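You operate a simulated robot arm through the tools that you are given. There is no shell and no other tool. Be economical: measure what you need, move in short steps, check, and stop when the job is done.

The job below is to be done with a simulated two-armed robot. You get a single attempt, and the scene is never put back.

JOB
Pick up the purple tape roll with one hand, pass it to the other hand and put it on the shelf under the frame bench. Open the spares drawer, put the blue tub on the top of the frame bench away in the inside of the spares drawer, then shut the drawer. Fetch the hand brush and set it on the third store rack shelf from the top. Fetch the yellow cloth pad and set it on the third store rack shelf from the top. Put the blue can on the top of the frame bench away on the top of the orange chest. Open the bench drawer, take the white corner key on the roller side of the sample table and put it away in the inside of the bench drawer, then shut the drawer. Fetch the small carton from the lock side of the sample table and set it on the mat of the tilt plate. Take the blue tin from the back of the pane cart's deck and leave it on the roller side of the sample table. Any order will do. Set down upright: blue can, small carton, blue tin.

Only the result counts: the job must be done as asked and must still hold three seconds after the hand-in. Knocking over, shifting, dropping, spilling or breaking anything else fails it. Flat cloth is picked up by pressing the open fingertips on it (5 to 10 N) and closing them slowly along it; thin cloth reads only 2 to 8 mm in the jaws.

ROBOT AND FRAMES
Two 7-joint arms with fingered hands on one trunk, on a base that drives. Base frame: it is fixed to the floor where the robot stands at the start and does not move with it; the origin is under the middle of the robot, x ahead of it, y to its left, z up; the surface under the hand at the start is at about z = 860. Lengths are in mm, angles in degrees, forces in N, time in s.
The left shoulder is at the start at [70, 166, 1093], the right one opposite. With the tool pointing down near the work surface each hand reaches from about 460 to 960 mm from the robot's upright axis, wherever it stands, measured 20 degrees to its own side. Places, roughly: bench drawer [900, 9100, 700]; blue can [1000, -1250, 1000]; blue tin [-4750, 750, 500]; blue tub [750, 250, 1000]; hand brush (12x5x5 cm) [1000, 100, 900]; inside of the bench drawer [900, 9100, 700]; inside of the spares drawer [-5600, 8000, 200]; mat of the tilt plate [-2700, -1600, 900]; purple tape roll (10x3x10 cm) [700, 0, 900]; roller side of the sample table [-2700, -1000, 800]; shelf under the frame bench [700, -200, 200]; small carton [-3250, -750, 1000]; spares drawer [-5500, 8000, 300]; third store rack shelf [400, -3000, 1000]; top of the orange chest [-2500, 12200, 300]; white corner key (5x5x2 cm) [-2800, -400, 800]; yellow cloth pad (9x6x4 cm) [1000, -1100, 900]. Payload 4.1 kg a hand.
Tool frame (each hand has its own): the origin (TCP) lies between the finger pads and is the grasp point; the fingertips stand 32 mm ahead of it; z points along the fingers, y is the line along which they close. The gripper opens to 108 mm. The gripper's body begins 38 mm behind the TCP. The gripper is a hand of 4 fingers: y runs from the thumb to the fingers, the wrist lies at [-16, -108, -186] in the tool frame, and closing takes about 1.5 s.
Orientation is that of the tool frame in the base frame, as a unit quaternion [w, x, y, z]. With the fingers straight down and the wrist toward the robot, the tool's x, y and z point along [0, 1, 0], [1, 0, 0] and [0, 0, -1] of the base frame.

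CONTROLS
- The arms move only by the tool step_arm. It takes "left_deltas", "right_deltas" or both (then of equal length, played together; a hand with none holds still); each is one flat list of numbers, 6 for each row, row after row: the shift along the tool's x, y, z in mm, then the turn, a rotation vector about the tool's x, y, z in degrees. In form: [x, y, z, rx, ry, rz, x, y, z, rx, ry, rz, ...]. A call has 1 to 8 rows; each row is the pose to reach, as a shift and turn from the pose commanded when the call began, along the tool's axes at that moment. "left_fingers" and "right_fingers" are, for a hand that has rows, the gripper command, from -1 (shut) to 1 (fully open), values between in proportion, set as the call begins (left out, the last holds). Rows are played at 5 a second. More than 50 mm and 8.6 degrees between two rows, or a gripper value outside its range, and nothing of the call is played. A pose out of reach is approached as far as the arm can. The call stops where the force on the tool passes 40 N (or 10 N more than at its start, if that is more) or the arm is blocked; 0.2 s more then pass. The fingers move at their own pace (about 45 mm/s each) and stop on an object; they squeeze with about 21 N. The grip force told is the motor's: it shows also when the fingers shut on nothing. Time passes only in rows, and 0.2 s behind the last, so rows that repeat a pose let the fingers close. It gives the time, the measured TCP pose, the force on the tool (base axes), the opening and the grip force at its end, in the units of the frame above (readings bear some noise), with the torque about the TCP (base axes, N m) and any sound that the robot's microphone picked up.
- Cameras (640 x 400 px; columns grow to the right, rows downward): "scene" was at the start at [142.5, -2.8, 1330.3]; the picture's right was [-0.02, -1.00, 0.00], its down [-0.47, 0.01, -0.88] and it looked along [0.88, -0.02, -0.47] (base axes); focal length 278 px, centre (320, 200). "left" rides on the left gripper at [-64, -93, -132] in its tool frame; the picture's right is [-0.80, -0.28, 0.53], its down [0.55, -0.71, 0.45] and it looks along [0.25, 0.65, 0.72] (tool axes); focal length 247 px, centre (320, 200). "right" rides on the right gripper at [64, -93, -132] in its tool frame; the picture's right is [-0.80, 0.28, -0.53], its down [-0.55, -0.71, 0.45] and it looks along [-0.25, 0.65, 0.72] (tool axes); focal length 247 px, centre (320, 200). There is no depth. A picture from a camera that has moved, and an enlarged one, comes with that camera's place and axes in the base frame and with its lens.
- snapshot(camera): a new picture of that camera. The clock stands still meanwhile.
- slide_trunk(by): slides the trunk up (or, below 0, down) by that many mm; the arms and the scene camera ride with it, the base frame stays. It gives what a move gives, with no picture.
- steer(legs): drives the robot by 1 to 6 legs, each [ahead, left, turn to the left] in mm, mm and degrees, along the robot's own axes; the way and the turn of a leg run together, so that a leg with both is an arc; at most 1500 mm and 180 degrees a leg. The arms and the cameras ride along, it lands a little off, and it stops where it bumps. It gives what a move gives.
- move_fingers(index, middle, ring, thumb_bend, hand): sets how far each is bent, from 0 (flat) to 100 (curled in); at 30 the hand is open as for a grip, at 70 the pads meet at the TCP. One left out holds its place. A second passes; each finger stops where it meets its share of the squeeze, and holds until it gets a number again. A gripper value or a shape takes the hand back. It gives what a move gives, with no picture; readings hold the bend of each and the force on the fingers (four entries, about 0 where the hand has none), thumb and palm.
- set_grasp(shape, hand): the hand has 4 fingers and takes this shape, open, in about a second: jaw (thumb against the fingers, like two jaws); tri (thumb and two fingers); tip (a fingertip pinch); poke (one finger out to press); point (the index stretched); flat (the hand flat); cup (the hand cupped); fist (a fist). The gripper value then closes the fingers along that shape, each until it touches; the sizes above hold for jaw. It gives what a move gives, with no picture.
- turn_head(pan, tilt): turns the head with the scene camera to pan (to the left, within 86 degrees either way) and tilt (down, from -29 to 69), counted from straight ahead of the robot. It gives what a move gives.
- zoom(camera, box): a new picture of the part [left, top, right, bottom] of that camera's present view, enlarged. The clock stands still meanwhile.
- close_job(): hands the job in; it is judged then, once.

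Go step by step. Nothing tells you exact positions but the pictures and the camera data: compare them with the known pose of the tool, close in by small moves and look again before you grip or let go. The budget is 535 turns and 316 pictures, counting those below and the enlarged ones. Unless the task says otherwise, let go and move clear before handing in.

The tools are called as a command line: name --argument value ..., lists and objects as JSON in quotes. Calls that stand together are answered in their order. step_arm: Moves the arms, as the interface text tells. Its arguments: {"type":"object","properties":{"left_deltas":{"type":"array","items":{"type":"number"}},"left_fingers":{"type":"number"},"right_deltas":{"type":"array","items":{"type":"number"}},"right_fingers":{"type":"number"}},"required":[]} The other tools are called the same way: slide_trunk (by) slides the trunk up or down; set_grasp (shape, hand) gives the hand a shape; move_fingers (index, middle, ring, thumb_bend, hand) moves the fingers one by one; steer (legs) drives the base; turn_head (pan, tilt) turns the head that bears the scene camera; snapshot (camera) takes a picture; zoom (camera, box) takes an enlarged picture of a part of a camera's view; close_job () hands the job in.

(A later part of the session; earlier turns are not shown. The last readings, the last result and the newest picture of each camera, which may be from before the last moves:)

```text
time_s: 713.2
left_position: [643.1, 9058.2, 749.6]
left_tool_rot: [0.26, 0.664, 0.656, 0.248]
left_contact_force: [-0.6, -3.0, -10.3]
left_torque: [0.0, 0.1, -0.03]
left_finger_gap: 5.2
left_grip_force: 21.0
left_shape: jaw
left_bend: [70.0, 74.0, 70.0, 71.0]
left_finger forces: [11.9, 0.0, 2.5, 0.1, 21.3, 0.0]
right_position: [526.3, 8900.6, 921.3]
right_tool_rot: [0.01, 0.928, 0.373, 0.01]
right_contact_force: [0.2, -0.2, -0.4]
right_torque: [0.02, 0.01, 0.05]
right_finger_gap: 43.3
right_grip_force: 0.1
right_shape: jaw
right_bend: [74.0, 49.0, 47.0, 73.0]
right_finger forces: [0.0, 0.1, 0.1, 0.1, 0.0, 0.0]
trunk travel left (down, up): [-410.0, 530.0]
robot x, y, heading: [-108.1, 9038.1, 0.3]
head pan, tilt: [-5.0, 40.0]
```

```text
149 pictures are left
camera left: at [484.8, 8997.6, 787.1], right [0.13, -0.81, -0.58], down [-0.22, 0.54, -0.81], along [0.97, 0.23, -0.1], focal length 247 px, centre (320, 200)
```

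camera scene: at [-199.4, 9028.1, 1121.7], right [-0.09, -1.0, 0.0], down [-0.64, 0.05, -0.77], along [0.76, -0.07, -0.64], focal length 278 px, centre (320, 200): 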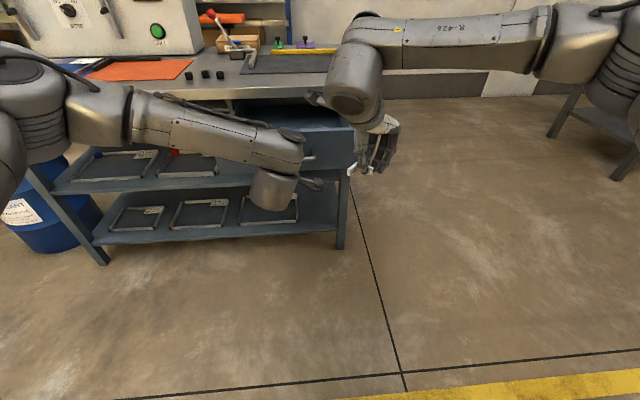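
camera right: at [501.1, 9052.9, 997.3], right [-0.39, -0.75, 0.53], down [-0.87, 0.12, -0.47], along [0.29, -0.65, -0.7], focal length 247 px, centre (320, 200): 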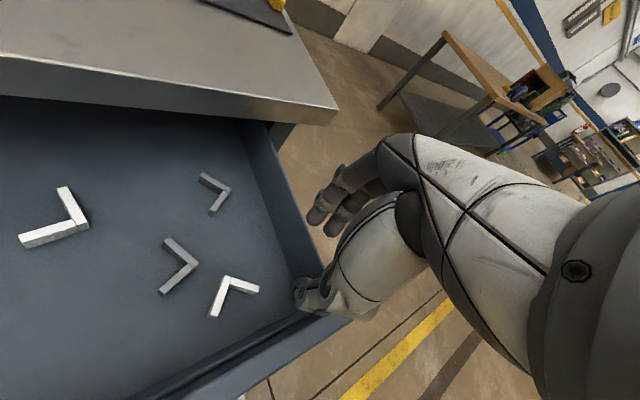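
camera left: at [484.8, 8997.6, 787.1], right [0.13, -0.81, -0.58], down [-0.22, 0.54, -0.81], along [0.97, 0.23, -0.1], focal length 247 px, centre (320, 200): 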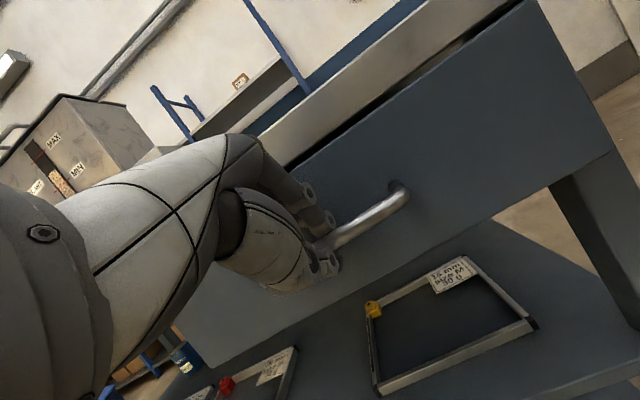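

About 15 mm remain. I push the rest with the arm.

step_arm --left_deltas '[0, 4, 4, 0, 0, 0, 0, 8, 7, 0, 0, 0, 0, 12, 11, 0, 0, 0, 0, 15, 13, 0, 0, 0]'

snapshot --camera "left"

```text
time_s: 714.2
left_position: [660.8, 9058.1, 752.1]
left_tool_rot: [0.26, 0.664, 0.656, 0.247]
left_contact_force: [-13.9, 1.7, -10.7]
left_torque: [0.01, 0.3, 0.03]
left_finger_gap: 5.8
left_grip_force: 20.8
left_shape: jaw
left_bend: [70.0, 74.0, 70.0, 71.0]
left_finger forces: [9.3, 0.0, 0.9, 0.0, 24.1, 0.0]
right_position: [525.6, 8900.5, 922.4]
right_tool_rot: [0.011, 0.928, 0.373, 0.011]
right_contact_force: [-0.4, 0.3, 0.5]
right_torque: [0.03, -0.03, 0.01]
right_finger_gap: 43.0
right_grip_force: 0.0
right_shape: jaw
right_bend: [74.0, 49.0, 47.0, 73.0]
right_finger forces: [0.0, 0.0, 0.1, 0.0, 0.0, 0.0]
trunk travel left (down, up): [-410.0, 530.0]
robot x, y, heading: [-108.4, 9039.1, 0.1]
head pan, tilt: [-5.0, 40.0]
```

```text
148 pictures are left
camera left: at [502.5, 8997.2, 788.0], right [0.13, -0.81, -0.58], down [-0.22, 0.54, -0.81], along [0.97, 0.23, -0.1], focal length 247 px, centre (320, 200)
```

left: 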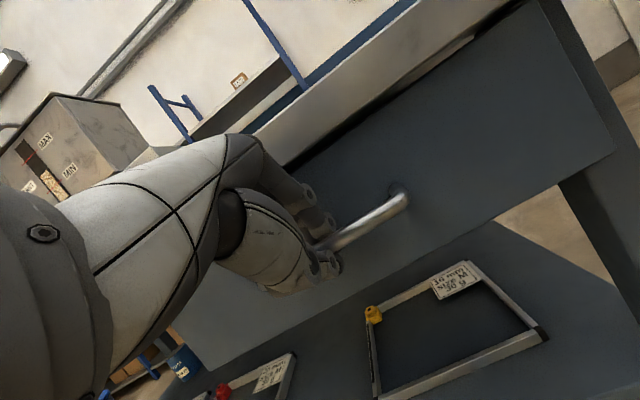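

The drawer is shut. I open the hand partly and back it off along the fingers, then check.

step_arm --left_deltas '[0, 0, 0, 0, 0, 0, 0, 0, 0, 0, 0, 0, 0, 0, 0, 0, 0, 0, 0, 0, 0, 0, 0, 0, 0, 0, -15, 0, 0, 0, 0, 0, -40, 0, 0, 0, 0, 0, -80, 0, 0, 0, 0, 0, -120, 0, 0, 0]' --left_fingers -0.35

snapshot --camera "left"

```text
time_s: 716.0
left_position: [578.8, 9060.0, 842.1]
left_tool_rot: [0.26, 0.663, 0.656, 0.249]
left_contact_force: [-0.2, 0.2, 0.1]
left_torque: [0.0, 0.0, 0.04]
left_finger_gap: 34.8
left_grip_force: 0.0
left_shape: jaw
left_bend: [74.0, 53.0, 51.0, 74.0]
left_finger forces: [0.0, 0.0, 0.0, 0.0, 0.1, 0.1]
right_position: [524.2, 8901.1, 922.6]
right_tool_rot: [0.012, 0.928, 0.372, 0.01]
right_contact_force: [0.1, 0.2, -0.9]
right_torque: [0.01, 0.02, 0.04]
right_finger_gap: 43.1
right_grip_force: 0.1
right_shape: jaw
right_bend: [74.0, 49.0, 47.0, 73.0]
right_finger forces: [0.0, 0.1, 0.0, 0.0, 0.0, 0.0]
trunk travel left (down, up): [-410.0, 530.0]
robot x, y, heading: [-110.0, 9037.4, -0.1]
head pan, tilt: [-5.0, 40.0]
```

```text
147 pictures are left
camera left: at [421.8, 9000.1, 879.2], right [0.13, -0.81, -0.58], down [-0.21, 0.54, -0.81], along [0.97, 0.23, -0.1], focal length 247 px, centre (320, 200)
```

left: 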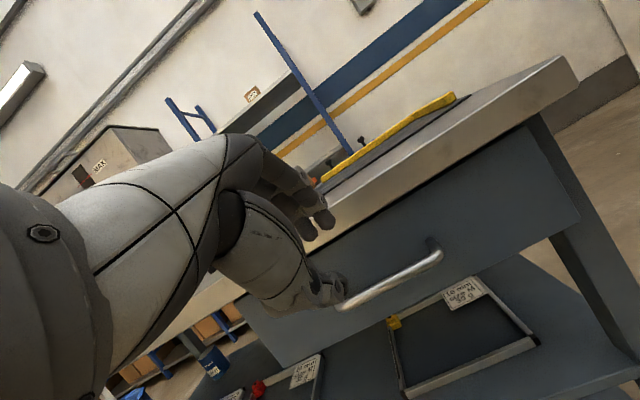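

The drawer is closed with the key inside. Last job: the blue tub. I restore the hand and trunk and drive back to the frame bench.

steer --legs '[[-250, 0, 0], [0, 0, -90]]'

step_arm --left_deltas '[0, 0, -10, 8.5, 0, 0, 0, 0, -20, 17, 0, 0, 0, 0, -30, 25.5, 0, 0, 0, 0, -40, 34, 0, 0, 0, 0, -50, 42, 0, 0]' --right_deltas '[0, 0, 0, 0, 0, -8, 0, 0, 0, 0, 0, -16, 0, 0, 0, 0, 0, -24, 0, 0, 0, 0, 0, -32, 0, 0, 0, 0, 0, -40]' --left_fingers 1 --right_fingers 1

slide_trunk --by 190

steer --legs '[[1450, 0, 0], [0, 830, 0], [1450, 0, 0], [1450, 0, 0], [1450, 0, 0], [700, 0, 0]]'

turn_head --pan 0 --tilt 15

snapshot --camera "scene"

```text
time_s: 721.7
left_position: [-335.0, 8345.1, 841.9]
left_tool_rot: [0.359, 0.933, -0.005, -0.009]
left_contact_force: [-0.4, 0.2, -0.2]
left_torque: [0.02, -0.01, 0.01]
left_finger_gap: 35.1
left_grip_force: 0.0
left_shape: jaw
left_bend: [74.0, 53.0, 51.0, 74.0]
left_finger forces: [0.0, 0.0, 0.0, 0.1, 0.0, 0.0]
right_position: [-495.4, 8400.7, 922.2]
right_tool_rot: [0.015, 0.92, -0.392, -0.001]
right_contact_force: [-0.5, -0.3, 0.3]
right_torque: [0.0, -0.01, -0.04]
right_finger_gap: 43.4
right_grip_force: 0.0
right_shape: jaw
right_bend: [74.0, 49.0, 47.0, 73.0]
right_finger forces: [0.1, 0.0, 0.1, 0.0, 0.0, 0.1]
trunk travel left (down, up): [-410.0, 530.0]
robot x, y, heading: [-360.0, 9039.1, -90.0]
head pan, tilt: [-5.0, 40.0]
```

```text
time_s: 722.9
left_position: [-333.3, 8380.2, 878.9]
left_tool_rot: [0.0, 1.0, -0.008, -0.006]
left_contact_force: [-0.6, -0.1, -0.1]
left_torque: [-0.02, -0.02, 0.02]
left_finger_gap: 108.0
left_grip_force: 0.1
left_shape: jaw
left_bend: [30.0, 30.0, 30.0, 30.0]
left_finger forces: [0.1, 0.0, 0.0, 0.0, 0.0, 0.0]
right_position: [-494.1, 8400.7, 922.1]
right_tool_rot: [0.015, 0.998, -0.054, -0.007]
right_contact_force: [0.0, -0.2, -0.9]
right_torque: [-0.01, -0.02, -0.01]
right_finger_gap: 107.7
right_grip_force: 0.0
right_shape: jaw
right_bend: [30.0, 30.0, 30.0, 30.0]
right_finger forces: [0.0, 0.0, 0.1, 0.1, 0.0, 0.1]
trunk travel left (down, up): [-410.0, 530.0]
robot x, y, heading: [-358.9, 9034.9, -89.9]
head pan, tilt: [-5.0, 40.0]
```

```text
time_s: 724.9
left_position: [-333.0, 8378.8, 1068.9]
left_tool_rot: [0.0, 1.0, -0.008, -0.006]
left_contact_force: [0.1, 0.2, 0.7]
left_torque: [0.0, -0.02, 0.03]
left_finger_gap: 107.7
left_grip_force: 0.1
left_shape: jaw
left_bend: [30.0, 30.0, 30.0, 30.0]
left_finger forces: [0.0, 0.1, 0.0, 0.0, 0.0, 0.0]
right_position: [-493.2, 8400.7, 1111.1]
right_tool_rot: [0.013, 0.998, -0.053, -0.006]
right_contact_force: [-0.5, 1.4, -0.2]
right_torque: [0.0, -0.04, -0.02]
right_finger_gap: 107.7
right_grip_force: 0.1
right_shape: jaw
right_bend: [30.0, 30.0, 30.0, 30.0]
right_finger forces: [0.0, 0.0, 0.0, 0.1, 0.1, 0.0]
trunk travel left (down, up): [-600.0, 340.0]
robot x, y, heading: [-360.4, 9036.1, -89.9]
head pan, tilt: [-5.0, 40.0]
```

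```text
time_s: 731.1
left_position: [-342.4, 7061.1, 1071.3]
left_tool_rot: [-0.002, 1.0, -0.014, -0.007]
left_contact_force: [1.2, 19.7, -0.8]
left_torque: [-0.44, 0.05, 0.68]
left_finger_gap: 107.6
left_grip_force: 0.0
left_shape: jaw
left_bend: [30.0, 30.0, 44.0, 30.0]
left_finger forces: [0.0, 0.0, 19.5, 0.0, 0.0, 0.1]
right_position: [-498.8, 7077.4, 1113.1]
right_tool_rot: [0.015, 0.998, -0.057, -0.006]
right_contact_force: [0.3, 0.9, 0.0]
right_torque: [0.01, 0.02, -0.02]
right_finger_gap: 107.6
right_grip_force: 0.1
right_shape: jaw
right_bend: [30.0, 30.0, 30.0, 30.0]
right_finger forces: [0.0, 0.0, 0.0, 0.1, 0.1, 0.0]
trunk travel left (down, up): [-600.0, 340.0]
robot x, y, heading: [-362.9, 7706.4, -90.2]
head pan, tilt: [-5.0, 40.0]
stopped in leg 1: the force on the tool passed its limit at 53 N (the readings are from after the stop); the commanded pose is now the measured one
```

```text
time_s: 732.0
left_position: [-342.3, 7059.8, 1072.9]
left_tool_rot: [0.0, 1.0, -0.014, -0.007]
left_contact_force: [1.8, 26.7, -1.4]
left_torque: [-0.41, 0.13, 0.93]
left_finger_gap: 107.8
left_grip_force: 0.1
left_shape: jaw
left_bend: [30.0, 30.0, 45.0, 30.0]
left_finger forces: [0.0, 0.0, 27.0, 0.0, 0.0, 0.1]
right_position: [-501.3, 7077.2, 1113.3]
right_tool_rot: [0.016, 0.998, -0.057, -0.006]
right_contact_force: [-0.3, 0.2, -0.1]
right_torque: [-0.04, 0.02, 0.0]
right_finger_gap: 107.6
right_grip_force: 0.0
right_shape: jaw
right_bend: [30.0, 30.0, 30.0, 30.0]
right_finger forces: [0.0, 0.1, 0.0, 0.0, 0.0, 0.0]
trunk travel left (down, up): [-600.0, 340.0]
robot x, y, heading: [-361.4, 7704.1, -90.6]
head pan, tilt: [0.0, 15.0]
```

```text
146 pictures are left
camera scene: at [-360.2, 7567.9, 1351.8], right [-1.0, 0.0, 0.0], down [0.0, 0.26, -0.97], along [0.0, -0.97, -0.26], focal length 278 px, centre (320, 200)
```

scene: 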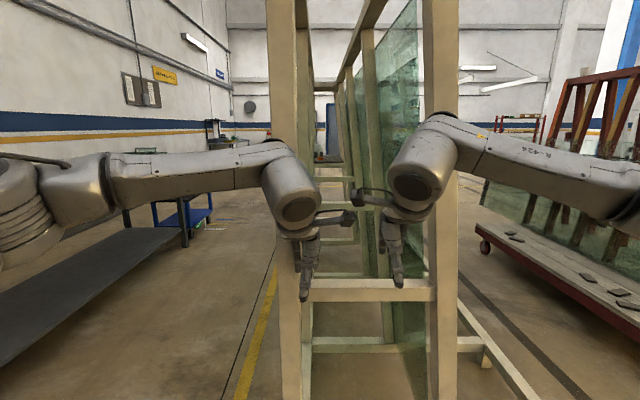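

I drove toward the end of the white rack: the left finger touches its post. I back straight off and check that nothing moved before taking the right lane.

steer --legs '[[-350, 0, 0]]'

snapshot --camera "scene"

```text
time_s: 734.2
left_position: [-340.7, 7407.3, 1069.8]
left_tool_rot: [-0.002, 1.0, -0.013, -0.007]
left_contact_force: [0.4, 0.2, -0.1]
left_torque: [-0.03, -0.03, 0.0]
left_finger_gap: 107.8
left_grip_force: 0.1
left_shape: jaw
left_bend: [30.0, 30.0, 30.0, 30.0]
left_finger forces: [0.0, 0.0, 0.1, 0.1, 0.0, 0.0]
right_position: [-499.1, 7425.3, 1111.8]
right_tool_rot: [0.014, 0.998, -0.057, -0.007]
right_contact_force: [0.7, 0.6, -0.6]
right_torque: [-0.01, -0.04, 0.02]
right_finger_gap: 107.6
right_grip_force: 0.1
right_shape: jaw
right_bend: [30.0, 30.0, 30.0, 30.0]
right_finger forces: [0.0, 0.2, 0.0, 0.0, 0.1, 0.1]
trunk travel left (down, up): [-600.0, 340.0]
robot x, y, heading: [-362.5, 8058.9, -90.0]
head pan, tilt: [0.0, 15.0]
```

```text
145 pictures are left
camera scene: at [-359.1, 7915.7, 1351.3], right [-1.0, 0.0, 0.0], down [0.0, 0.26, -0.97], along [0.0, -0.97, -0.26], focal length 278 px, centre (320, 200)
```

scene: 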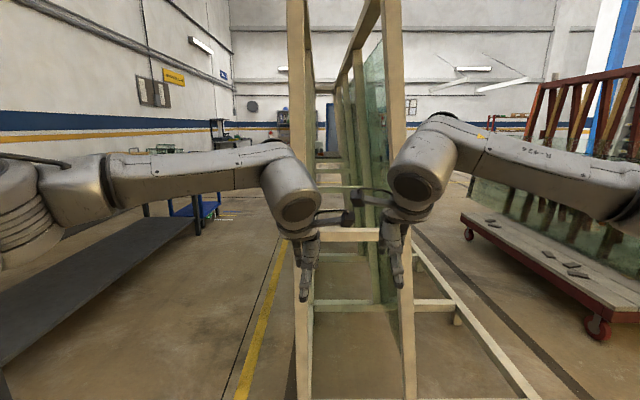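

The rack stands as before. Now I shift into the lane at x≈480 and drive south.

steer --legs '[[0, 840, 0], [1450, 0, 0], [1450, 0, 0], [1450, 0, 0], [1200, 0, 0], [0, -1080, 0]]'

turn_head --pan 0 --tilt 20

snapshot --camera "scene"

```text
time_s: 770.1
left_position: [-481.4, 1817.5, 1069.1]
left_tool_rot: [-0.002, 1.0, -0.001, -0.007]
left_contact_force: [1.0, 0.1, 0.1]
left_torque: [-0.01, 0.0, 0.02]
left_finger_gap: 107.5
left_grip_force: 0.0
left_shape: jaw
left_bend: [30.0, 30.0, 30.0, 30.0]
left_finger forces: [0.0, 0.0, 0.0, 0.0, 0.0, 0.0]
right_position: [-640.3, 1832.5, 1112.1]
right_tool_rot: [0.013, 0.999, -0.045, -0.006]
right_contact_force: [-0.2, 0.7, 0.1]
right_torque: [0.0, -0.01, 0.0]
right_finger_gap: 107.6
right_grip_force: 0.0
right_shape: jaw
right_bend: [30.0, 30.0, 30.0, 30.0]
right_finger forces: [0.0, 0.0, 0.0, 0.1, 0.0, 0.0]
trunk travel left (down, up): [-600.0, 340.0]
robot x, y, heading: [-516.1, 2466.7, -89.0]
head pan, tilt: [0.0, 15.0]
```

```text
time_s: 770.7
left_position: [-481.0, 1817.6, 1069.9]
left_tool_rot: [-0.002, 1.0, -0.003, -0.006]
left_contact_force: [-1.5, -0.3, 0.4]
left_torque: [0.01, -0.01, 0.02]
left_finger_gap: 107.8
left_grip_force: 0.0
left_shape: jaw
left_bend: [30.0, 30.0, 30.0, 30.0]
left_finger forces: [0.0, 0.0, 0.0, 0.0, 0.0, 0.0]
right_position: [-639.9, 1831.8, 1112.5]
right_tool_rot: [0.014, 0.999, -0.045, -0.006]
right_contact_force: [0.2, -0.9, -0.5]
right_torque: [-0.02, -0.01, 0.01]
right_finger_gap: 107.8
right_grip_force: 0.1
right_shape: jaw
right_bend: [30.0, 30.0, 30.0, 30.0]
right_finger forces: [0.1, 0.1, 0.1, 0.0, 0.0, 0.0]
trunk travel left (down, up): [-600.0, 340.0]
robot x, y, heading: [-515.8, 2472.8, -89.2]
head pan, tilt: [0.0, 20.0]
```

```text
144 pictures are left
camera scene: at [-512.5, 2324.8, 1343.2], right [-1.0, -0.02, 0.0], down [-0.01, 0.34, -0.94], along [0.02, -0.94, -0.34], focal length 278 px, centre (320, 200)
```

scene: 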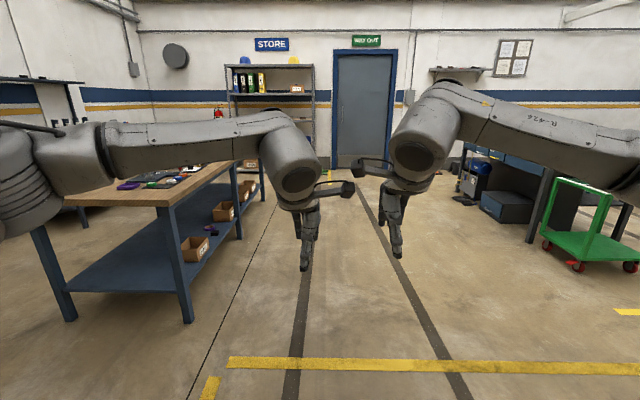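

Clear way. I go to the bench front in line with the tub for the right hand.

steer --legs '[[1100, 0, -0.8], [1030, 0, 0], [0, 0, 90], [490, 0, 0]]'

turn_head --pan -10 --tilt 35

snapshot --camera "scene"

snapshot --camera "right"

```text
time_s: 787.6
left_position: [639.5, 355.4, 1070.1]
left_tool_rot: [0.003, 0.716, 0.698, -0.007]
left_contact_force: [-0.1, -0.1, -0.5]
left_torque: [0.01, 0.02, 0.0]
left_finger_gap: 107.9
left_grip_force: 0.1
left_shape: jaw
left_bend: [30.0, 30.0, 30.0, 30.0]
left_finger forces: [0.0, 0.0, 0.0, 0.0, 0.0, 0.2]
right_position: [622.0, 197.4, 1111.4]
right_tool_rot: [0.013, 0.745, 0.667, 0.005]
right_contact_force: [1.1, -0.3, -0.4]
right_torque: [0.01, 0.01, 0.02]
right_finger_gap: 107.4
right_grip_force: 0.0
right_shape: jaw
right_bend: [30.0, 30.0, 30.0, 30.0]
right_finger forces: [0.0, 0.1, 0.0, 0.0, 0.1, 0.1]
trunk travel left (down, up): [-600.0, 340.0]
robot x, y, heading: [-13.5, 332.4, -0.2]
head pan, tilt: [0.0, 20.0]
```

```text
time_s: 788.4
left_position: [639.5, 354.9, 1069.3]
left_tool_rot: [0.003, 0.715, 0.699, -0.007]
left_contact_force: [0.6, 0.0, 0.8]
left_torque: [0.05, 0.0, 0.0]
left_finger_gap: 107.9
left_grip_force: 0.0
left_shape: jaw
left_bend: [30.0, 30.0, 30.0, 30.0]
left_finger forces: [0.0, 0.0, 0.0, 0.1, 0.0, 0.0]
right_position: [622.2, 196.6, 1112.6]
right_tool_rot: [0.014, 0.746, 0.666, 0.005]
right_contact_force: [-0.2, 0.5, -0.2]
right_torque: [0.03, -0.03, -0.04]
right_finger_gap: 107.4
right_grip_force: 0.1
right_shape: jaw
right_bend: [30.0, 30.0, 30.0, 30.0]
right_finger forces: [0.1, 0.0, 0.0, 0.1, 0.1, 0.0]
trunk travel left (down, up): [-600.0, 340.0]
robot x, y, heading: [-10.1, 335.1, -0.1]
head pan, tilt: [-10.0, 35.0]
```

```text
143 pictures are left
camera scene: at [125.3, 318.6, 1319.4], right [-0.17, -0.98, 0.0], down [-0.56, 0.1, -0.82], along [0.81, -0.14, -0.57], focal length 278 px, centre (320, 200)
```

scene: 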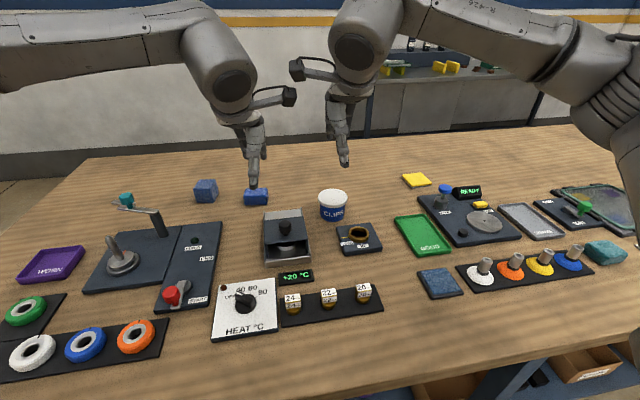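

```text
142 pictures are left
camera right: at [531.9, 273.6, 1239.6], right [0.18, -0.82, 0.55], down [-0.75, -0.47, -0.46], along [0.64, -0.33, -0.7], focal length 247 px, centre (320, 200)
```

right: 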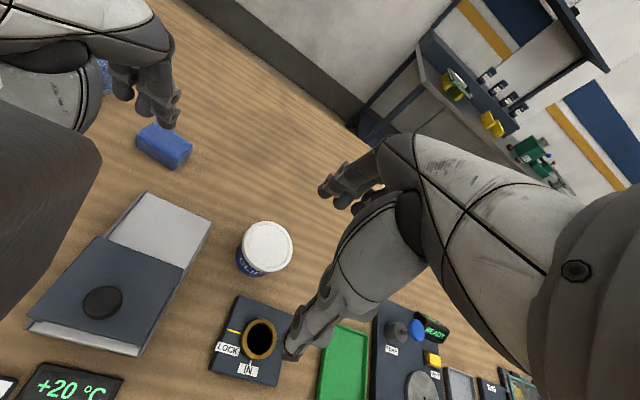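

The tub stands at about [687, 192], lid top z≈939. I bring the right hand over it and check before descending.

step_arm --right_deltas '[1, 20, 25, 0, 0, 0, 1, 40, 55, 0, 0, 0, 2, 65, 90, 0, 0, 0, 2, 65, 118, 0, 0, 0]'

snapshot --camera "right"

zoom --camera "scene" --box '[260, 140, 420, 260]'

```text
time_s: 789.4
left_position: [640.6, 354.4, 1071.0]
left_tool_rot: [0.003, 0.716, 0.698, -0.007]
left_contact_force: [-0.1, -0.6, -1.0]
left_torque: [0.0, 0.0, 0.0]
left_finger_gap: 107.6
left_grip_force: 0.0
left_shape: jaw
left_bend: [30.0, 30.0, 30.0, 30.0]
left_finger forces: [0.0, 0.0, 0.0, 0.0, 0.0, 0.1]
right_position: [691.0, 188.9, 995.1]
right_tool_rot: [0.014, 0.746, 0.666, 0.005]
right_contact_force: [-0.1, -0.2, -0.8]
right_torque: [-0.02, 0.0, -0.01]
right_finger_gap: 107.8
right_grip_force: 0.1
right_shape: jaw
right_bend: [30.0, 30.0, 30.0, 30.0]
right_finger forces: [0.1, 0.0, 0.0, 0.0, 0.0, 0.0]
trunk travel left (down, up): [-600.0, 340.0]
robot x, y, heading: [-11.8, 333.6, -0.1]
head pan, tilt: [-10.0, 35.0]
```

```text
141 pictures are left
camera right: at [600.7, 266.3, 1123.0], right [0.18, -0.82, 0.55], down [-0.75, -0.47, -0.46], along [0.64, -0.33, -0.7], focal length 247 px, centre (320, 200)
```

right: 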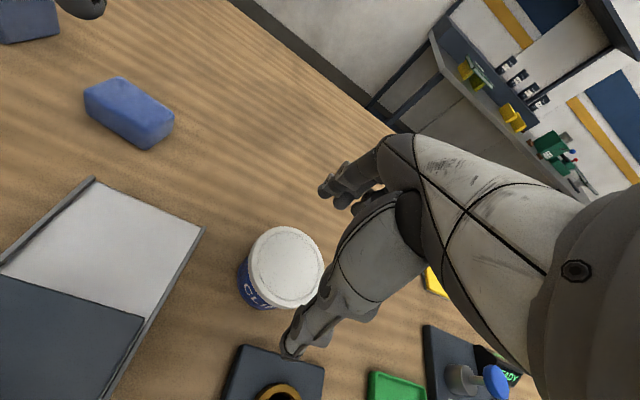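

```text
3.33 times, centred on (340, 200) of scene
camera zoom: at [125.5, 318.2, 1319.3], right [-0.18, -0.98, 0.0], down [-0.56, 0.1, -0.82], along [0.81, -0.14, -0.57], focal length 925 px, centre (253, 200)
```

zoom: 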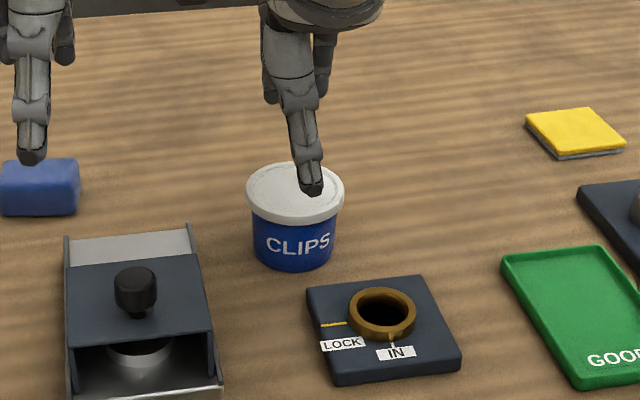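

The hand is centred on the tub (top z≈925). I descend and close.

step_arm --right_deltas '[0, 2, 30, 0, 0, 0, 0, 2, 60, 0, 0, 0, 0, 2, 82, 0, 0, 0, 0, 2, 94, 0, 0, 0]'

step_arm --right_deltas '[0, 0, 0, 0, 0, 0, 0, 0, 0, 0, 0, 0, 0, 0, 0, 0, 0, 0, 0, 0, 0, 0, 0, 0, 0, 0, 0, 0, 0, 0, 0, 0, 0, 0, 0, 0]' --right_fingers -1

zoom --camera "scene" --box '[260, 140, 420, 260]'

snapshot --camera "right"

```text
time_s: 790.4
left_position: [638.6, 356.5, 1072.2]
left_tool_rot: [0.003, 0.716, 0.698, -0.006]
left_contact_force: [-0.2, 0.0, 0.3]
left_torque: [-0.01, 0.03, 0.02]
left_finger_gap: 108.0
left_grip_force: 0.0
left_shape: jaw
left_bend: [30.0, 30.0, 30.0, 30.0]
left_finger forces: [0.0, 0.0, 0.0, 0.1, 0.0, 0.0]
right_position: [693.9, 188.8, 906.2]
right_tool_rot: [0.016, 0.746, 0.666, 0.009]
right_contact_force: [5.4, -2.6, 20.8]
right_torque: [-0.1, 1.09, 0.09]
right_finger_gap: 108.2
right_grip_force: 0.0
right_shape: jaw
right_bend: [30.0, 30.0, 30.0, 29.0]
right_finger forces: [0.6, 0.0, 0.0, 0.0, 19.8, 0.1]
trunk travel left (down, up): [-600.0, 340.0]
robot x, y, heading: [-17.7, 330.4, 0.0]
head pan, tilt: [-10.0, 35.0]
```

```text
time_s: 791.3
left_position: [638.2, 354.6, 1071.1]
left_tool_rot: [0.004, 0.715, 0.699, -0.006]
left_contact_force: [0.2, -0.3, -0.2]
left_torque: [0.01, 0.0, 0.0]
left_finger_gap: 107.7
left_grip_force: 0.1
left_shape: jaw
left_bend: [30.0, 30.0, 30.0, 30.0]
left_finger forces: [0.0, 0.1, 0.0, 0.0, 0.0, 0.0]
right_position: [694.0, 189.6, 906.0]
right_tool_rot: [0.015, 0.745, 0.667, 0.009]
right_contact_force: [-6.1, -0.5, 17.7]
right_torque: [-0.07, 1.19, 0.06]
right_finger_gap: 78.0
right_grip_force: 17.4
right_shape: jaw
right_bend: [74.0, 46.0, 48.0, 30.0]
right_finger forces: [7.0, 3.3, 0.0, 0.0, 26.4, 0.1]
trunk travel left (down, up): [-600.0, 340.0]
robot x, y, heading: [-9.5, 336.2, -0.2]
head pan, tilt: [-10.0, 35.0]
stopped in row 4 (right hand): the force on the tool passed its limit at 41 N (the readings are from after the stop); the commanded pose is now the measured one
```

```text
3.33 times, centred on (340, 200) of scene
camera zoom: at [123.5, 318.6, 1319.2], right [-0.18, -0.98, 0.0], down [-0.56, 0.1, -0.82], along [0.81, -0.14, -0.57], focal length 925 px, centre (253, 200)
```

zoom: 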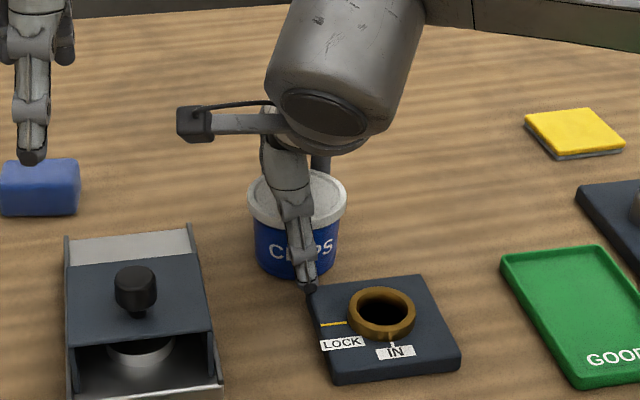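

```text
138 pictures are left
camera right: at [603.6, 264.8, 1033.8], right [0.17, -0.82, 0.55], down [-0.75, -0.47, -0.47], along [0.64, -0.33, -0.69], focal length 247 px, centre (320, 200)
```

right: 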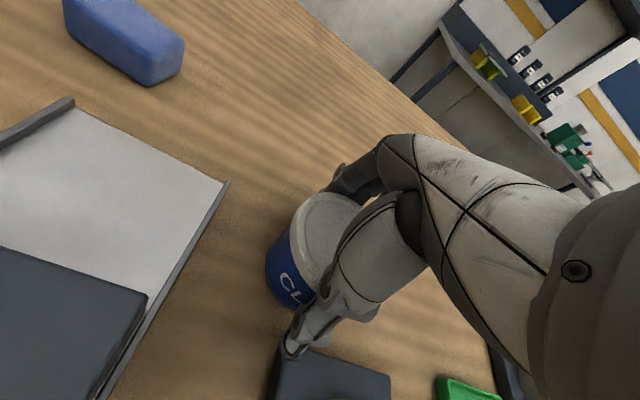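

The thumb tip presses on the corner of the neighbouring plate. I open again, rise 40 mm and look whether anything shifted.

step_arm --right_deltas '[0, 0, -4, 0, 0, 0, 0, 0, -10, 0, 0, 0, 0, 0, -20, 0, 0, 0, 0, 0, -40, 0, 0, 0, 0, 0, -60, 0, 0, 0]' --right_fingers 1

zoom --camera "scene" --box '[260, 140, 420, 260]'

snapshot --camera "right"

```text
time_s: 792.5
left_position: [639.4, 356.0, 1069.2]
left_tool_rot: [0.004, 0.716, 0.698, -0.006]
left_contact_force: [-0.4, 0.5, -0.1]
left_torque: [-0.01, 0.0, 0.0]
left_finger_gap: 107.7
left_grip_force: 0.0
left_shape: jaw
left_bend: [30.0, 30.0, 30.0, 30.0]
left_finger forces: [0.0, 0.0, 0.0, 0.0, 0.1, 0.1]
right_position: [692.6, 189.1, 965.5]
right_tool_rot: [0.015, 0.745, 0.667, 0.007]
right_contact_force: [0.2, -0.2, 0.3]
right_torque: [-0.03, 0.02, 0.0]
right_finger_gap: 107.9
right_grip_force: 0.1
right_shape: jaw
right_bend: [30.0, 30.0, 30.0, 30.0]
right_finger forces: [0.0, 0.1, 0.0, 0.0, 0.0, 0.0]
trunk travel left (down, up): [-600.0, 340.0]
robot x, y, heading: [-8.6, 332.5, -0.2]
head pan, tilt: [-10.0, 35.0]
```

```text
3.33 times, centred on (340, 200) of scene
camera zoom: at [124.7, 318.7, 1319.4], right [-0.18, -0.98, 0.0], down [-0.56, 0.1, -0.82], along [0.81, -0.14, -0.57], focal length 925 px, centre (253, 200)
```

zoom: 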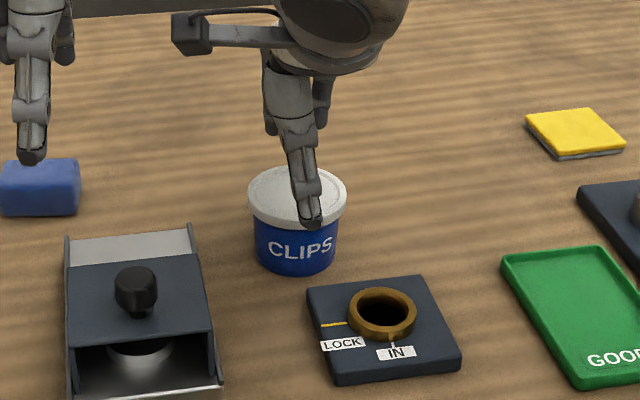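

```text
136 pictures are left
camera right: at [602.9, 265.1, 1092.2], right [0.17, -0.82, 0.55], down [-0.75, -0.47, -0.47], along [0.64, -0.33, -0.69], focal length 247 px, centre (320, 200)
```

right: 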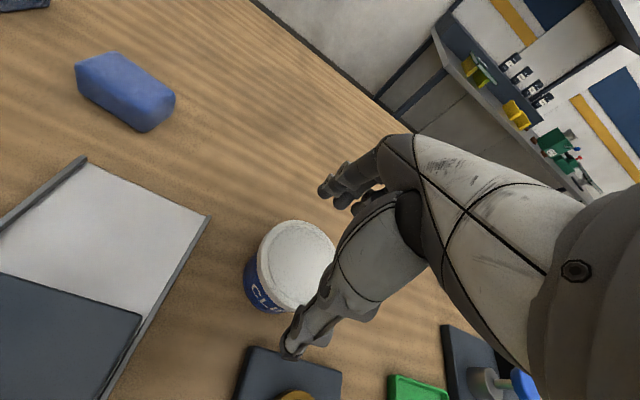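

Nothing moved but the tub, by a few mm. I turn the hand 20 degrees so the thumb comes down clear of the plate, recentre at [685, 190] and descend.

step_arm --right_deltas '[-1, -7, 0, 0, 0, 7, -1, -7, 0, 0, 0, 14, -1, -7, 0, 0, 0, 20, -1, -7, 15, 0, 0, 20]' --right_fingers 0.78

zoom --camera "scene" --box '[260, 140, 420, 260]'

snapshot --camera "right"

```text
time_s: 793.5
left_position: [640.4, 355.8, 1069.5]
left_tool_rot: [0.003, 0.716, 0.698, -0.007]
left_contact_force: [-0.3, -0.2, -0.5]
left_torque: [0.0, -0.02, 0.0]
left_finger_gap: 107.8
left_grip_force: 0.2
left_shape: jaw
left_bend: [30.0, 30.0, 30.0, 30.0]
left_finger forces: [0.0, 0.0, 0.0, 0.0, 0.0, 0.1]
right_position: [688.5, 188.7, 948.9]
right_tool_rot: [0.013, 0.851, 0.526, 0.01]
right_contact_force: [0.2, -1.1, -0.1]
right_torque: [-0.02, 0.0, 0.01]
right_finger_gap: 96.2
right_grip_force: 0.0
right_shape: jaw
right_bend: [26.0, 32.0, 31.0, 45.0]
right_finger forces: [0.0, 0.0, 0.1, 0.0, 0.0, 0.1]
trunk travel left (down, up): [-600.0, 340.0]
robot x, y, heading: [-14.9, 333.4, -0.1]
head pan, tilt: [-10.0, 35.0]
```

```text
3.33 times, centred on (340, 200) of scene
camera zoom: at [125.8, 318.1, 1319.3], right [-0.18, -0.98, 0.0], down [-0.57, 0.1, -0.82], along [0.81, -0.14, -0.57], focal length 925 px, centre (253, 200)
```

zoom: 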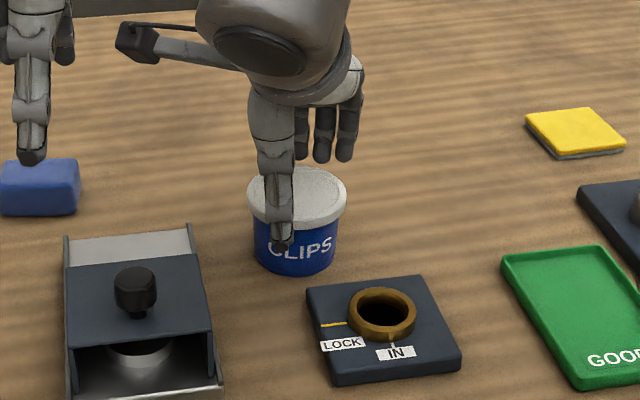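

```text
134 pictures are left
camera right: at [628.0, 289.3, 1076.4], right [-0.12, -0.83, 0.54], down [-0.86, -0.18, -0.47], along [0.49, -0.52, -0.7], focal length 247 px, centre (320, 200)
```

right: 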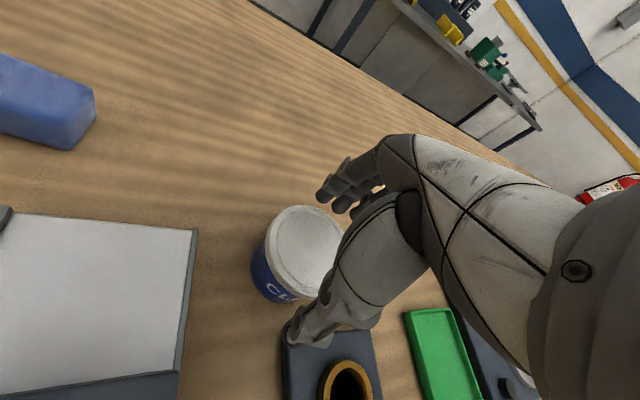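

The thumb is now left of the plate. I descend to z≈903 and close.

step_arm --right_deltas '[0, -2, 15, 0, 0, 0, 0, -2, 30, 0, 0, 0, 0, -2, 44, 0, 0, 0]'

step_arm --right_deltas '[0, 0, 0, 0, 0, 0, 0, 0, 0, 0, 0, 0, 0, 0, 0, 0, 0, 0, 0, 0, 0, 0, 0, 0, 0, 0, 0, 0, 0, 0, 0, 0, 0, 0, 0, 0]' --right_fingers -1

zoom --camera "scene" --box '[260, 140, 420, 260]'

```text
time_s: 794.3
left_position: [640.4, 355.4, 1071.2]
left_tool_rot: [0.003, 0.716, 0.698, -0.007]
left_contact_force: [0.7, -0.1, 0.0]
left_torque: [0.01, 0.0, 0.01]
left_finger_gap: 107.7
left_grip_force: 0.2
left_shape: jaw
left_bend: [30.0, 30.0, 30.0, 30.0]
left_finger forces: [0.0, 0.0, 0.1, 0.1, 0.0, 0.0]
right_position: [686.2, 189.0, 903.8]
right_tool_rot: [0.014, 0.85, 0.527, 0.01]
right_contact_force: [1.2, 0.7, -0.3]
right_torque: [-0.01, -0.06, -0.01]
right_finger_gap: 96.4
right_grip_force: 0.1
right_shape: jaw
right_bend: [26.0, 32.0, 31.0, 45.0]
right_finger forces: [0.6, 0.0, 0.1, 0.0, 0.0, 0.1]
trunk travel left (down, up): [-600.0, 340.0]
robot x, y, heading: [-13.3, 337.6, 0.0]
head pan, tilt: [-10.0, 35.0]
```

```text
time_s: 795.7
left_position: [639.3, 354.4, 1070.4]
left_tool_rot: [0.003, 0.716, 0.698, -0.006]
left_contact_force: [0.3, 0.8, -0.2]
left_torque: [0.0, -0.05, -0.02]
left_finger_gap: 107.8
left_grip_force: 0.1
left_shape: jaw
left_bend: [30.0, 30.0, 30.0, 30.0]
left_finger forces: [0.0, 0.0, 0.0, 0.1, 0.1, 0.0]
right_position: [687.8, 188.9, 904.6]
right_tool_rot: [0.013, 0.85, 0.526, 0.01]
right_contact_force: [-0.4, -1.2, 0.2]
right_torque: [0.0, -0.02, -0.01]
right_finger_gap: 59.6
right_grip_force: 21.2
right_shape: jaw
right_bend: [74.0, 42.0, 45.0, 69.0]
right_finger forces: [12.0, 6.2, 0.2, 0.0, 18.6, 0.0]
trunk travel left (down, up): [-600.0, 340.0]
robot x, y, heading: [-12.2, 331.7, -0.3]
head pan, tilt: [-10.0, 35.0]
```

```text
3.33 times, centred on (340, 200) of scene
camera zoom: at [125.7, 318.5, 1319.3], right [-0.18, -0.98, 0.0], down [-0.57, 0.1, -0.82], along [0.81, -0.14, -0.57], focal length 925 px, centre (253, 200)
```

zoom: 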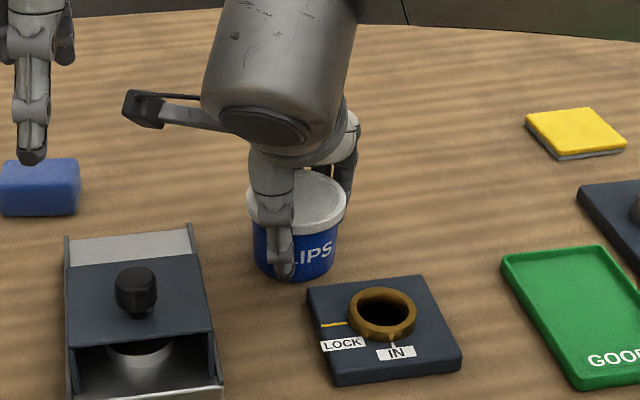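

The tub is gripped cleanly (60 mm). I lift and then drive toward the spares drawer area.

step_arm --right_deltas '[0, 0, -20, 0, 0, 0, 0, 0, -60, 0, 0, 0, 0, 0, -105, 0, 0, 0, 0, 0, -150, 0, 0, 0, -15, -25, -185, 0, 0, 0, -30, -50, -210, 0, 0, 0, -30, -80, -225, 0, 0, 0]'

steer --legs '[[-700, 0, 0], [0, 0, 90], [1450, 0, 0]]'

turn_head --pan 30 --tilt 10

snapshot --camera "scene"

```text
time_s: 797.3
left_position: [638.6, 356.3, 1070.4]
left_tool_rot: [0.003, 0.716, 0.698, -0.007]
left_contact_force: [0.8, -0.4, -0.1]
left_torque: [-0.02, -0.01, -0.01]
left_finger_gap: 107.8
left_grip_force: 0.1
left_shape: jaw
left_bend: [30.0, 30.0, 30.0, 30.0]
left_finger forces: [0.0, 0.1, 0.1, 0.0, 0.0, 0.0]
right_position: [594.3, 202.2, 1129.5]
right_tool_rot: [0.013, 0.85, 0.527, 0.01]
right_contact_force: [-0.3, -0.2, -1.5]
right_torque: [-0.04, 0.0, -0.02]
right_finger_gap: 59.5
right_grip_force: 20.8
right_shape: jaw
right_bend: [74.0, 42.0, 45.0, 69.0]
right_finger forces: [12.1, 6.3, 0.2, 0.0, 18.7, 0.0]
trunk travel left (down, up): [-600.0, 340.0]
robot x, y, heading: [-12.9, 335.7, -0.3]
head pan, tilt: [-10.0, 35.0]
```

```text
time_s: 811.7
left_position: [-725.0, 2432.2, 1070.4]
left_tool_rot: [0.008, 0.015, 1.0, -0.003]
left_contact_force: [0.1, 0.0, 0.6]
left_torque: [0.02, 0.04, 0.02]
left_finger_gap: 107.6
left_grip_force: 0.1
left_shape: jaw
left_bend: [30.0, 30.0, 30.0, 30.0]
left_finger forces: [0.0, 0.1, 0.0, 0.1, 0.0, 0.0]
right_position: [-571.8, 2386.8, 1127.8]
right_tool_rot: [0.003, 0.231, 0.973, 0.016]
right_contact_force: [-0.4, 0.2, -0.9]
right_torque: [0.0, -0.01, 0.0]
right_finger_gap: 59.0
right_grip_force: 20.6
right_shape: jaw
right_bend: [74.0, 42.0, 45.0, 70.0]
right_finger forces: [11.9, 6.2, 0.2, 0.0, 18.3, 0.0]
trunk travel left (down, up): [-600.0, 340.0]
robot x, y, heading: [-707.0, 1778.6, 89.8]
head pan, tilt: [-10.0, 35.0]
```

```text
time_s: 812.8
left_position: [-724.8, 2432.0, 1070.2]
left_tool_rot: [0.007, 0.015, 1.0, -0.003]
left_contact_force: [-1.0, -0.5, -1.2]
left_torque: [0.02, -0.03, -0.01]
left_finger_gap: 108.1
left_grip_force: 0.0
left_shape: jaw
left_bend: [30.0, 30.0, 30.0, 30.0]
left_finger forces: [0.1, 0.0, 0.0, 0.0, 0.0, 0.0]
right_position: [-570.2, 2387.1, 1128.3]
right_tool_rot: [0.003, 0.23, 0.973, 0.017]
right_contact_force: [0.2, -0.4, -1.1]
right_torque: [0.0, 0.02, 0.0]
right_finger_gap: 59.0
right_grip_force: 20.8
right_shape: jaw
right_bend: [74.0, 42.0, 45.0, 70.0]
right_finger forces: [11.9, 6.1, 0.2, 0.0, 18.2, 0.0]
trunk travel left (down, up): [-600.0, 340.0]
robot x, y, heading: [-710.3, 1777.8, 89.7]
head pan, tilt: [30.0, 10.0]
```

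```text
132 pictures are left
camera scene: at [-752.1, 1911.1, 1359.4], right [0.87, 0.49, 0.0], down [0.09, -0.15, -0.98], along [-0.49, 0.86, -0.17], focal length 278 px, centre (320, 200)
```

scene: 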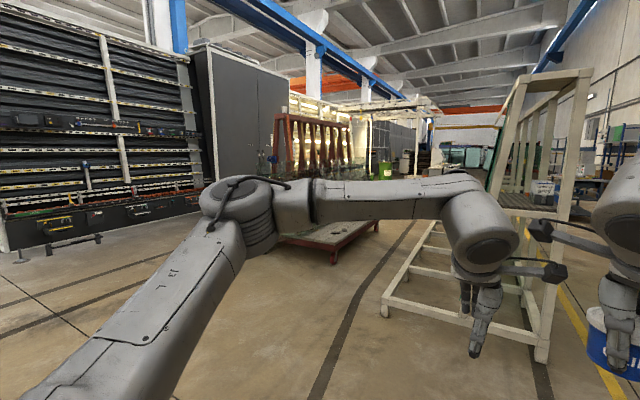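

The spares drawer is likely the low drawer of the dark cabinet at about x −5900, y 8000. The lane left of the brown frame looks wide, so I go west first and look along it.

steer --legs '[[400, 0, 0.2], [0, 1450, 0], [0, 1450, 0], [0, 800, 0]]'

turn_head --pan 10 --tilt 12

snapshot --camera "scene"

```text
time_s: 832.7
left_position: [-4396.1, 2858.6, 1070.4]
left_tool_rot: [0.007, 0.017, 1.0, -0.003]
left_contact_force: [0.0, -0.8, 0.0]
left_torque: [-0.02, -0.02, -0.01]
left_finger_gap: 107.6
left_grip_force: 0.1
left_shape: jaw
left_bend: [30.0, 30.0, 30.0, 30.0]
left_finger forces: [0.0, 0.1, 0.0, 0.0, 0.1, 0.1]
right_position: [-4242.9, 2811.7, 1127.7]
right_tool_rot: [0.003, 0.233, 0.972, 0.017]
right_contact_force: [0.4, -0.6, -0.7]
right_torque: [0.01, 0.02, 0.0]
right_finger_gap: 59.0
right_grip_force: 21.0
right_shape: jaw
right_bend: [74.0, 42.0, 45.0, 70.0]
right_finger forces: [11.9, 6.2, 0.2, 0.1, 18.2, 0.0]
trunk travel left (down, up): [-600.0, 340.0]
robot x, y, heading: [-4380.8, 2207.3, 89.4]
head pan, tilt: [30.0, 10.0]
```

```text
time_s: 833.5
left_position: [-4395.9, 2857.9, 1070.0]
left_tool_rot: [0.007, 0.018, 1.0, -0.003]
left_contact_force: [-0.2, -0.8, -0.9]
left_torque: [0.0, 0.01, -0.01]
left_finger_gap: 108.0
left_grip_force: 0.1
left_shape: jaw
left_bend: [30.0, 30.0, 30.0, 30.0]
left_finger forces: [0.1, 0.1, 0.1, 0.0, 0.0, 0.0]
right_position: [-4242.7, 2811.7, 1126.8]
right_tool_rot: [0.003, 0.234, 0.972, 0.017]
right_contact_force: [-1.2, -0.7, -0.4]
right_torque: [-0.02, -0.04, 0.02]
right_finger_gap: 59.1
right_grip_force: 20.9
right_shape: jaw
right_bend: [74.0, 42.0, 45.0, 70.0]
right_finger forces: [11.9, 6.2, 0.2, 0.1, 18.2, 0.0]
trunk travel left (down, up): [-600.0, 340.0]
robot x, y, heading: [-4381.3, 2205.7, 89.4]
head pan, tilt: [10.0, 12.0]
```

```text
131 pictures are left
camera scene: at [-4395.9, 2347.7, 1356.2], right [0.99, 0.16, 0.0], down [0.03, -0.21, -0.98], along [-0.16, 0.96, -0.21], focal length 278 px, centre (320, 200)
```

scene: 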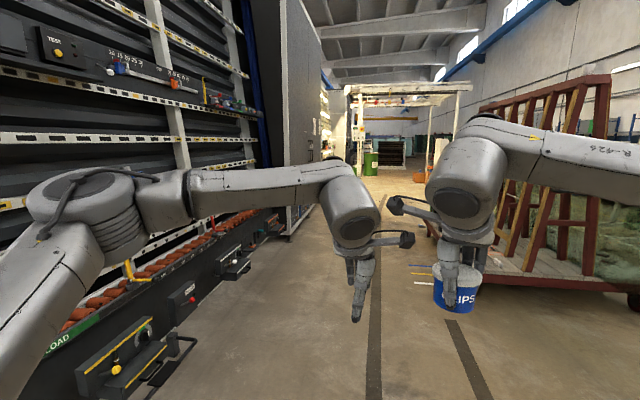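

The lane is free. I drive up to y≈6900 and look left at the cabinet.

steer --legs '[[1450, 0, 0.6], [1450, 0, 0], [1450, 0, 0], [300, 0, 0]]'

turn_head --pan 55 --tilt 20

snapshot --camera "scene"

```text
time_s: 856.0
left_position: [-4251.0, 7523.3, 1070.1]
left_tool_rot: [0.008, 0.029, 1.0, -0.003]
left_contact_force: [0.2, 0.4, 0.4]
left_torque: [0.0, -0.02, -0.01]
left_finger_gap: 107.8
left_grip_force: 0.0
left_shape: jaw
left_bend: [30.0, 30.0, 30.0, 30.0]
left_finger forces: [0.1, 0.0, 0.0, 0.0, 0.1, 0.1]
right_position: [-4096.9, 7472.3, 1127.0]
right_tool_rot: [0.003, 0.245, 0.969, 0.016]
right_contact_force: [0.8, 0.6, -1.9]
right_torque: [-0.02, 0.01, 0.0]
right_finger_gap: 59.2
right_grip_force: 21.2
right_shape: jaw
right_bend: [74.0, 42.0, 45.0, 70.0]
right_finger forces: [11.9, 6.2, 0.2, 0.0, 18.2, 0.0]
trunk travel left (down, up): [-600.0, 340.0]
robot x, y, heading: [-4253.6, 6874.0, 88.1]
head pan, tilt: [10.0, 12.0]
```

```text
time_s: 857.1
left_position: [-4249.5, 7522.6, 1070.9]
left_tool_rot: [0.007, 0.029, 1.0, -0.003]
left_contact_force: [0.2, -0.6, -1.2]
left_torque: [0.01, -0.02, -0.02]
left_finger_gap: 108.2
left_grip_force: 0.1
left_shape: jaw
left_bend: [30.0, 30.0, 30.0, 30.0]
left_finger forces: [0.0, 0.0, 0.0, 0.0, 0.0, 0.1]
right_position: [-4098.0, 7472.4, 1127.9]
right_tool_rot: [0.003, 0.245, 0.969, 0.017]
right_contact_force: [0.4, 0.6, -0.5]
right_torque: [0.02, 0.01, -0.02]
right_finger_gap: 59.1
right_grip_force: 21.4
right_shape: jaw
right_bend: [74.0, 42.0, 45.0, 70.0]
right_finger forces: [12.0, 6.2, 0.2, 0.0, 18.4, 0.0]
trunk travel left (down, up): [-600.0, 340.0]
robot x, y, heading: [-4251.7, 6869.0, 88.0]
head pan, tilt: [55.0, 20.0]
```

```text
130 pictures are left
camera scene: at [-4322.7, 6976.4, 1343.2], right [0.6, 0.8, 0.0], down [0.27, -0.21, -0.94], along [-0.75, 0.57, -0.34], focal length 278 px, centre (320, 200)
```

scene: 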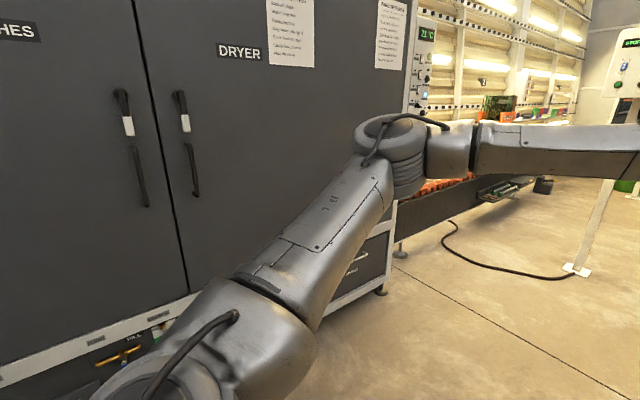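

The cabinet's front is at x≈−5410 with low drawers. I go level with y≈8000 and face it.

steer --legs '[[1150, 0, 2], [0, 0, 90]]'

turn_head --pan 0 --tilt 30

snapshot --camera "scene"

```text
time_s: 866.8
left_position: [-4880.6, 7993.2, 1070.7]
left_tool_rot: [0.006, -0.698, 0.716, 0.002]
left_contact_force: [0.1, 0.0, -0.6]
left_torque: [-0.03, -0.03, -0.03]
left_finger_gap: 107.9
left_grip_force: 0.2
left_shape: jaw
left_bend: [30.0, 30.0, 30.0, 30.0]
left_finger forces: [0.1, 0.0, 0.0, 0.0, 0.0, 0.0]
right_position: [-4835.6, 8146.7, 1127.4]
right_tool_rot: [-0.01, -0.525, 0.851, 0.012]
right_contact_force: [0.1, 0.9, -1.8]
right_torque: [-0.01, -0.01, 0.0]
right_finger_gap: 58.4
right_grip_force: 21.7
right_shape: jaw
right_bend: [74.0, 42.0, 45.0, 70.0]
right_finger forces: [11.8, 6.1, 0.1, 0.1, 17.9, 0.0]
trunk travel left (down, up): [-600.0, 340.0]
robot x, y, heading: [-4229.4, 8012.2, 179.9]
head pan, tilt: [55.0, 20.0]
```

```text
time_s: 868.0
left_position: [-4879.6, 7992.3, 1069.7]
left_tool_rot: [0.007, -0.699, 0.716, 0.002]
left_contact_force: [-0.4, 0.8, -0.4]
left_torque: [0.01, 0.03, -0.01]
left_finger_gap: 107.5
left_grip_force: 0.0
left_shape: jaw
left_bend: [30.0, 30.0, 30.0, 30.0]
left_finger forces: [0.0, 0.0, 0.1, 0.0, 0.0, 0.1]
right_position: [-4836.1, 8146.3, 1127.0]
right_tool_rot: [-0.01, -0.526, 0.85, 0.013]
right_contact_force: [-0.2, -0.9, -0.7]
right_torque: [-0.03, -0.01, -0.01]
right_finger_gap: 58.7
right_grip_force: 21.8
right_shape: jaw
right_bend: [74.0, 42.0, 45.0, 70.0]
right_finger forces: [11.8, 6.1, 0.2, 0.0, 17.9, 0.0]
trunk travel left (down, up): [-600.0, 340.0]
robot x, y, heading: [-4224.8, 8012.8, 180.0]
head pan, tilt: [0.0, 30.0]
```

```text
129 pictures are left
camera scene: at [-4368.3, 8012.6, 1327.1], right [0.0, 1.0, 0.0], down [0.5, 0.0, -0.87], along [-0.87, 0.0, -0.5], focal length 278 px, centre (320, 200)
```

scene: 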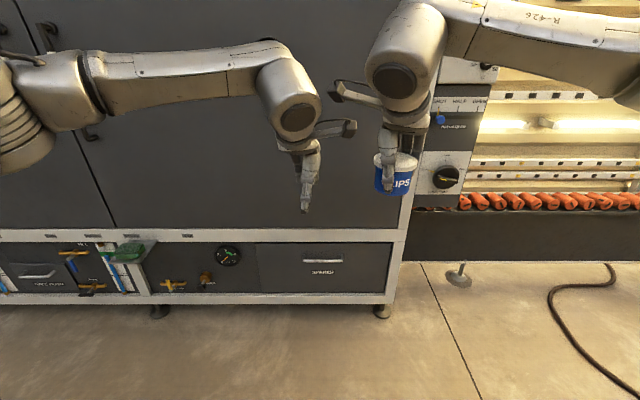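

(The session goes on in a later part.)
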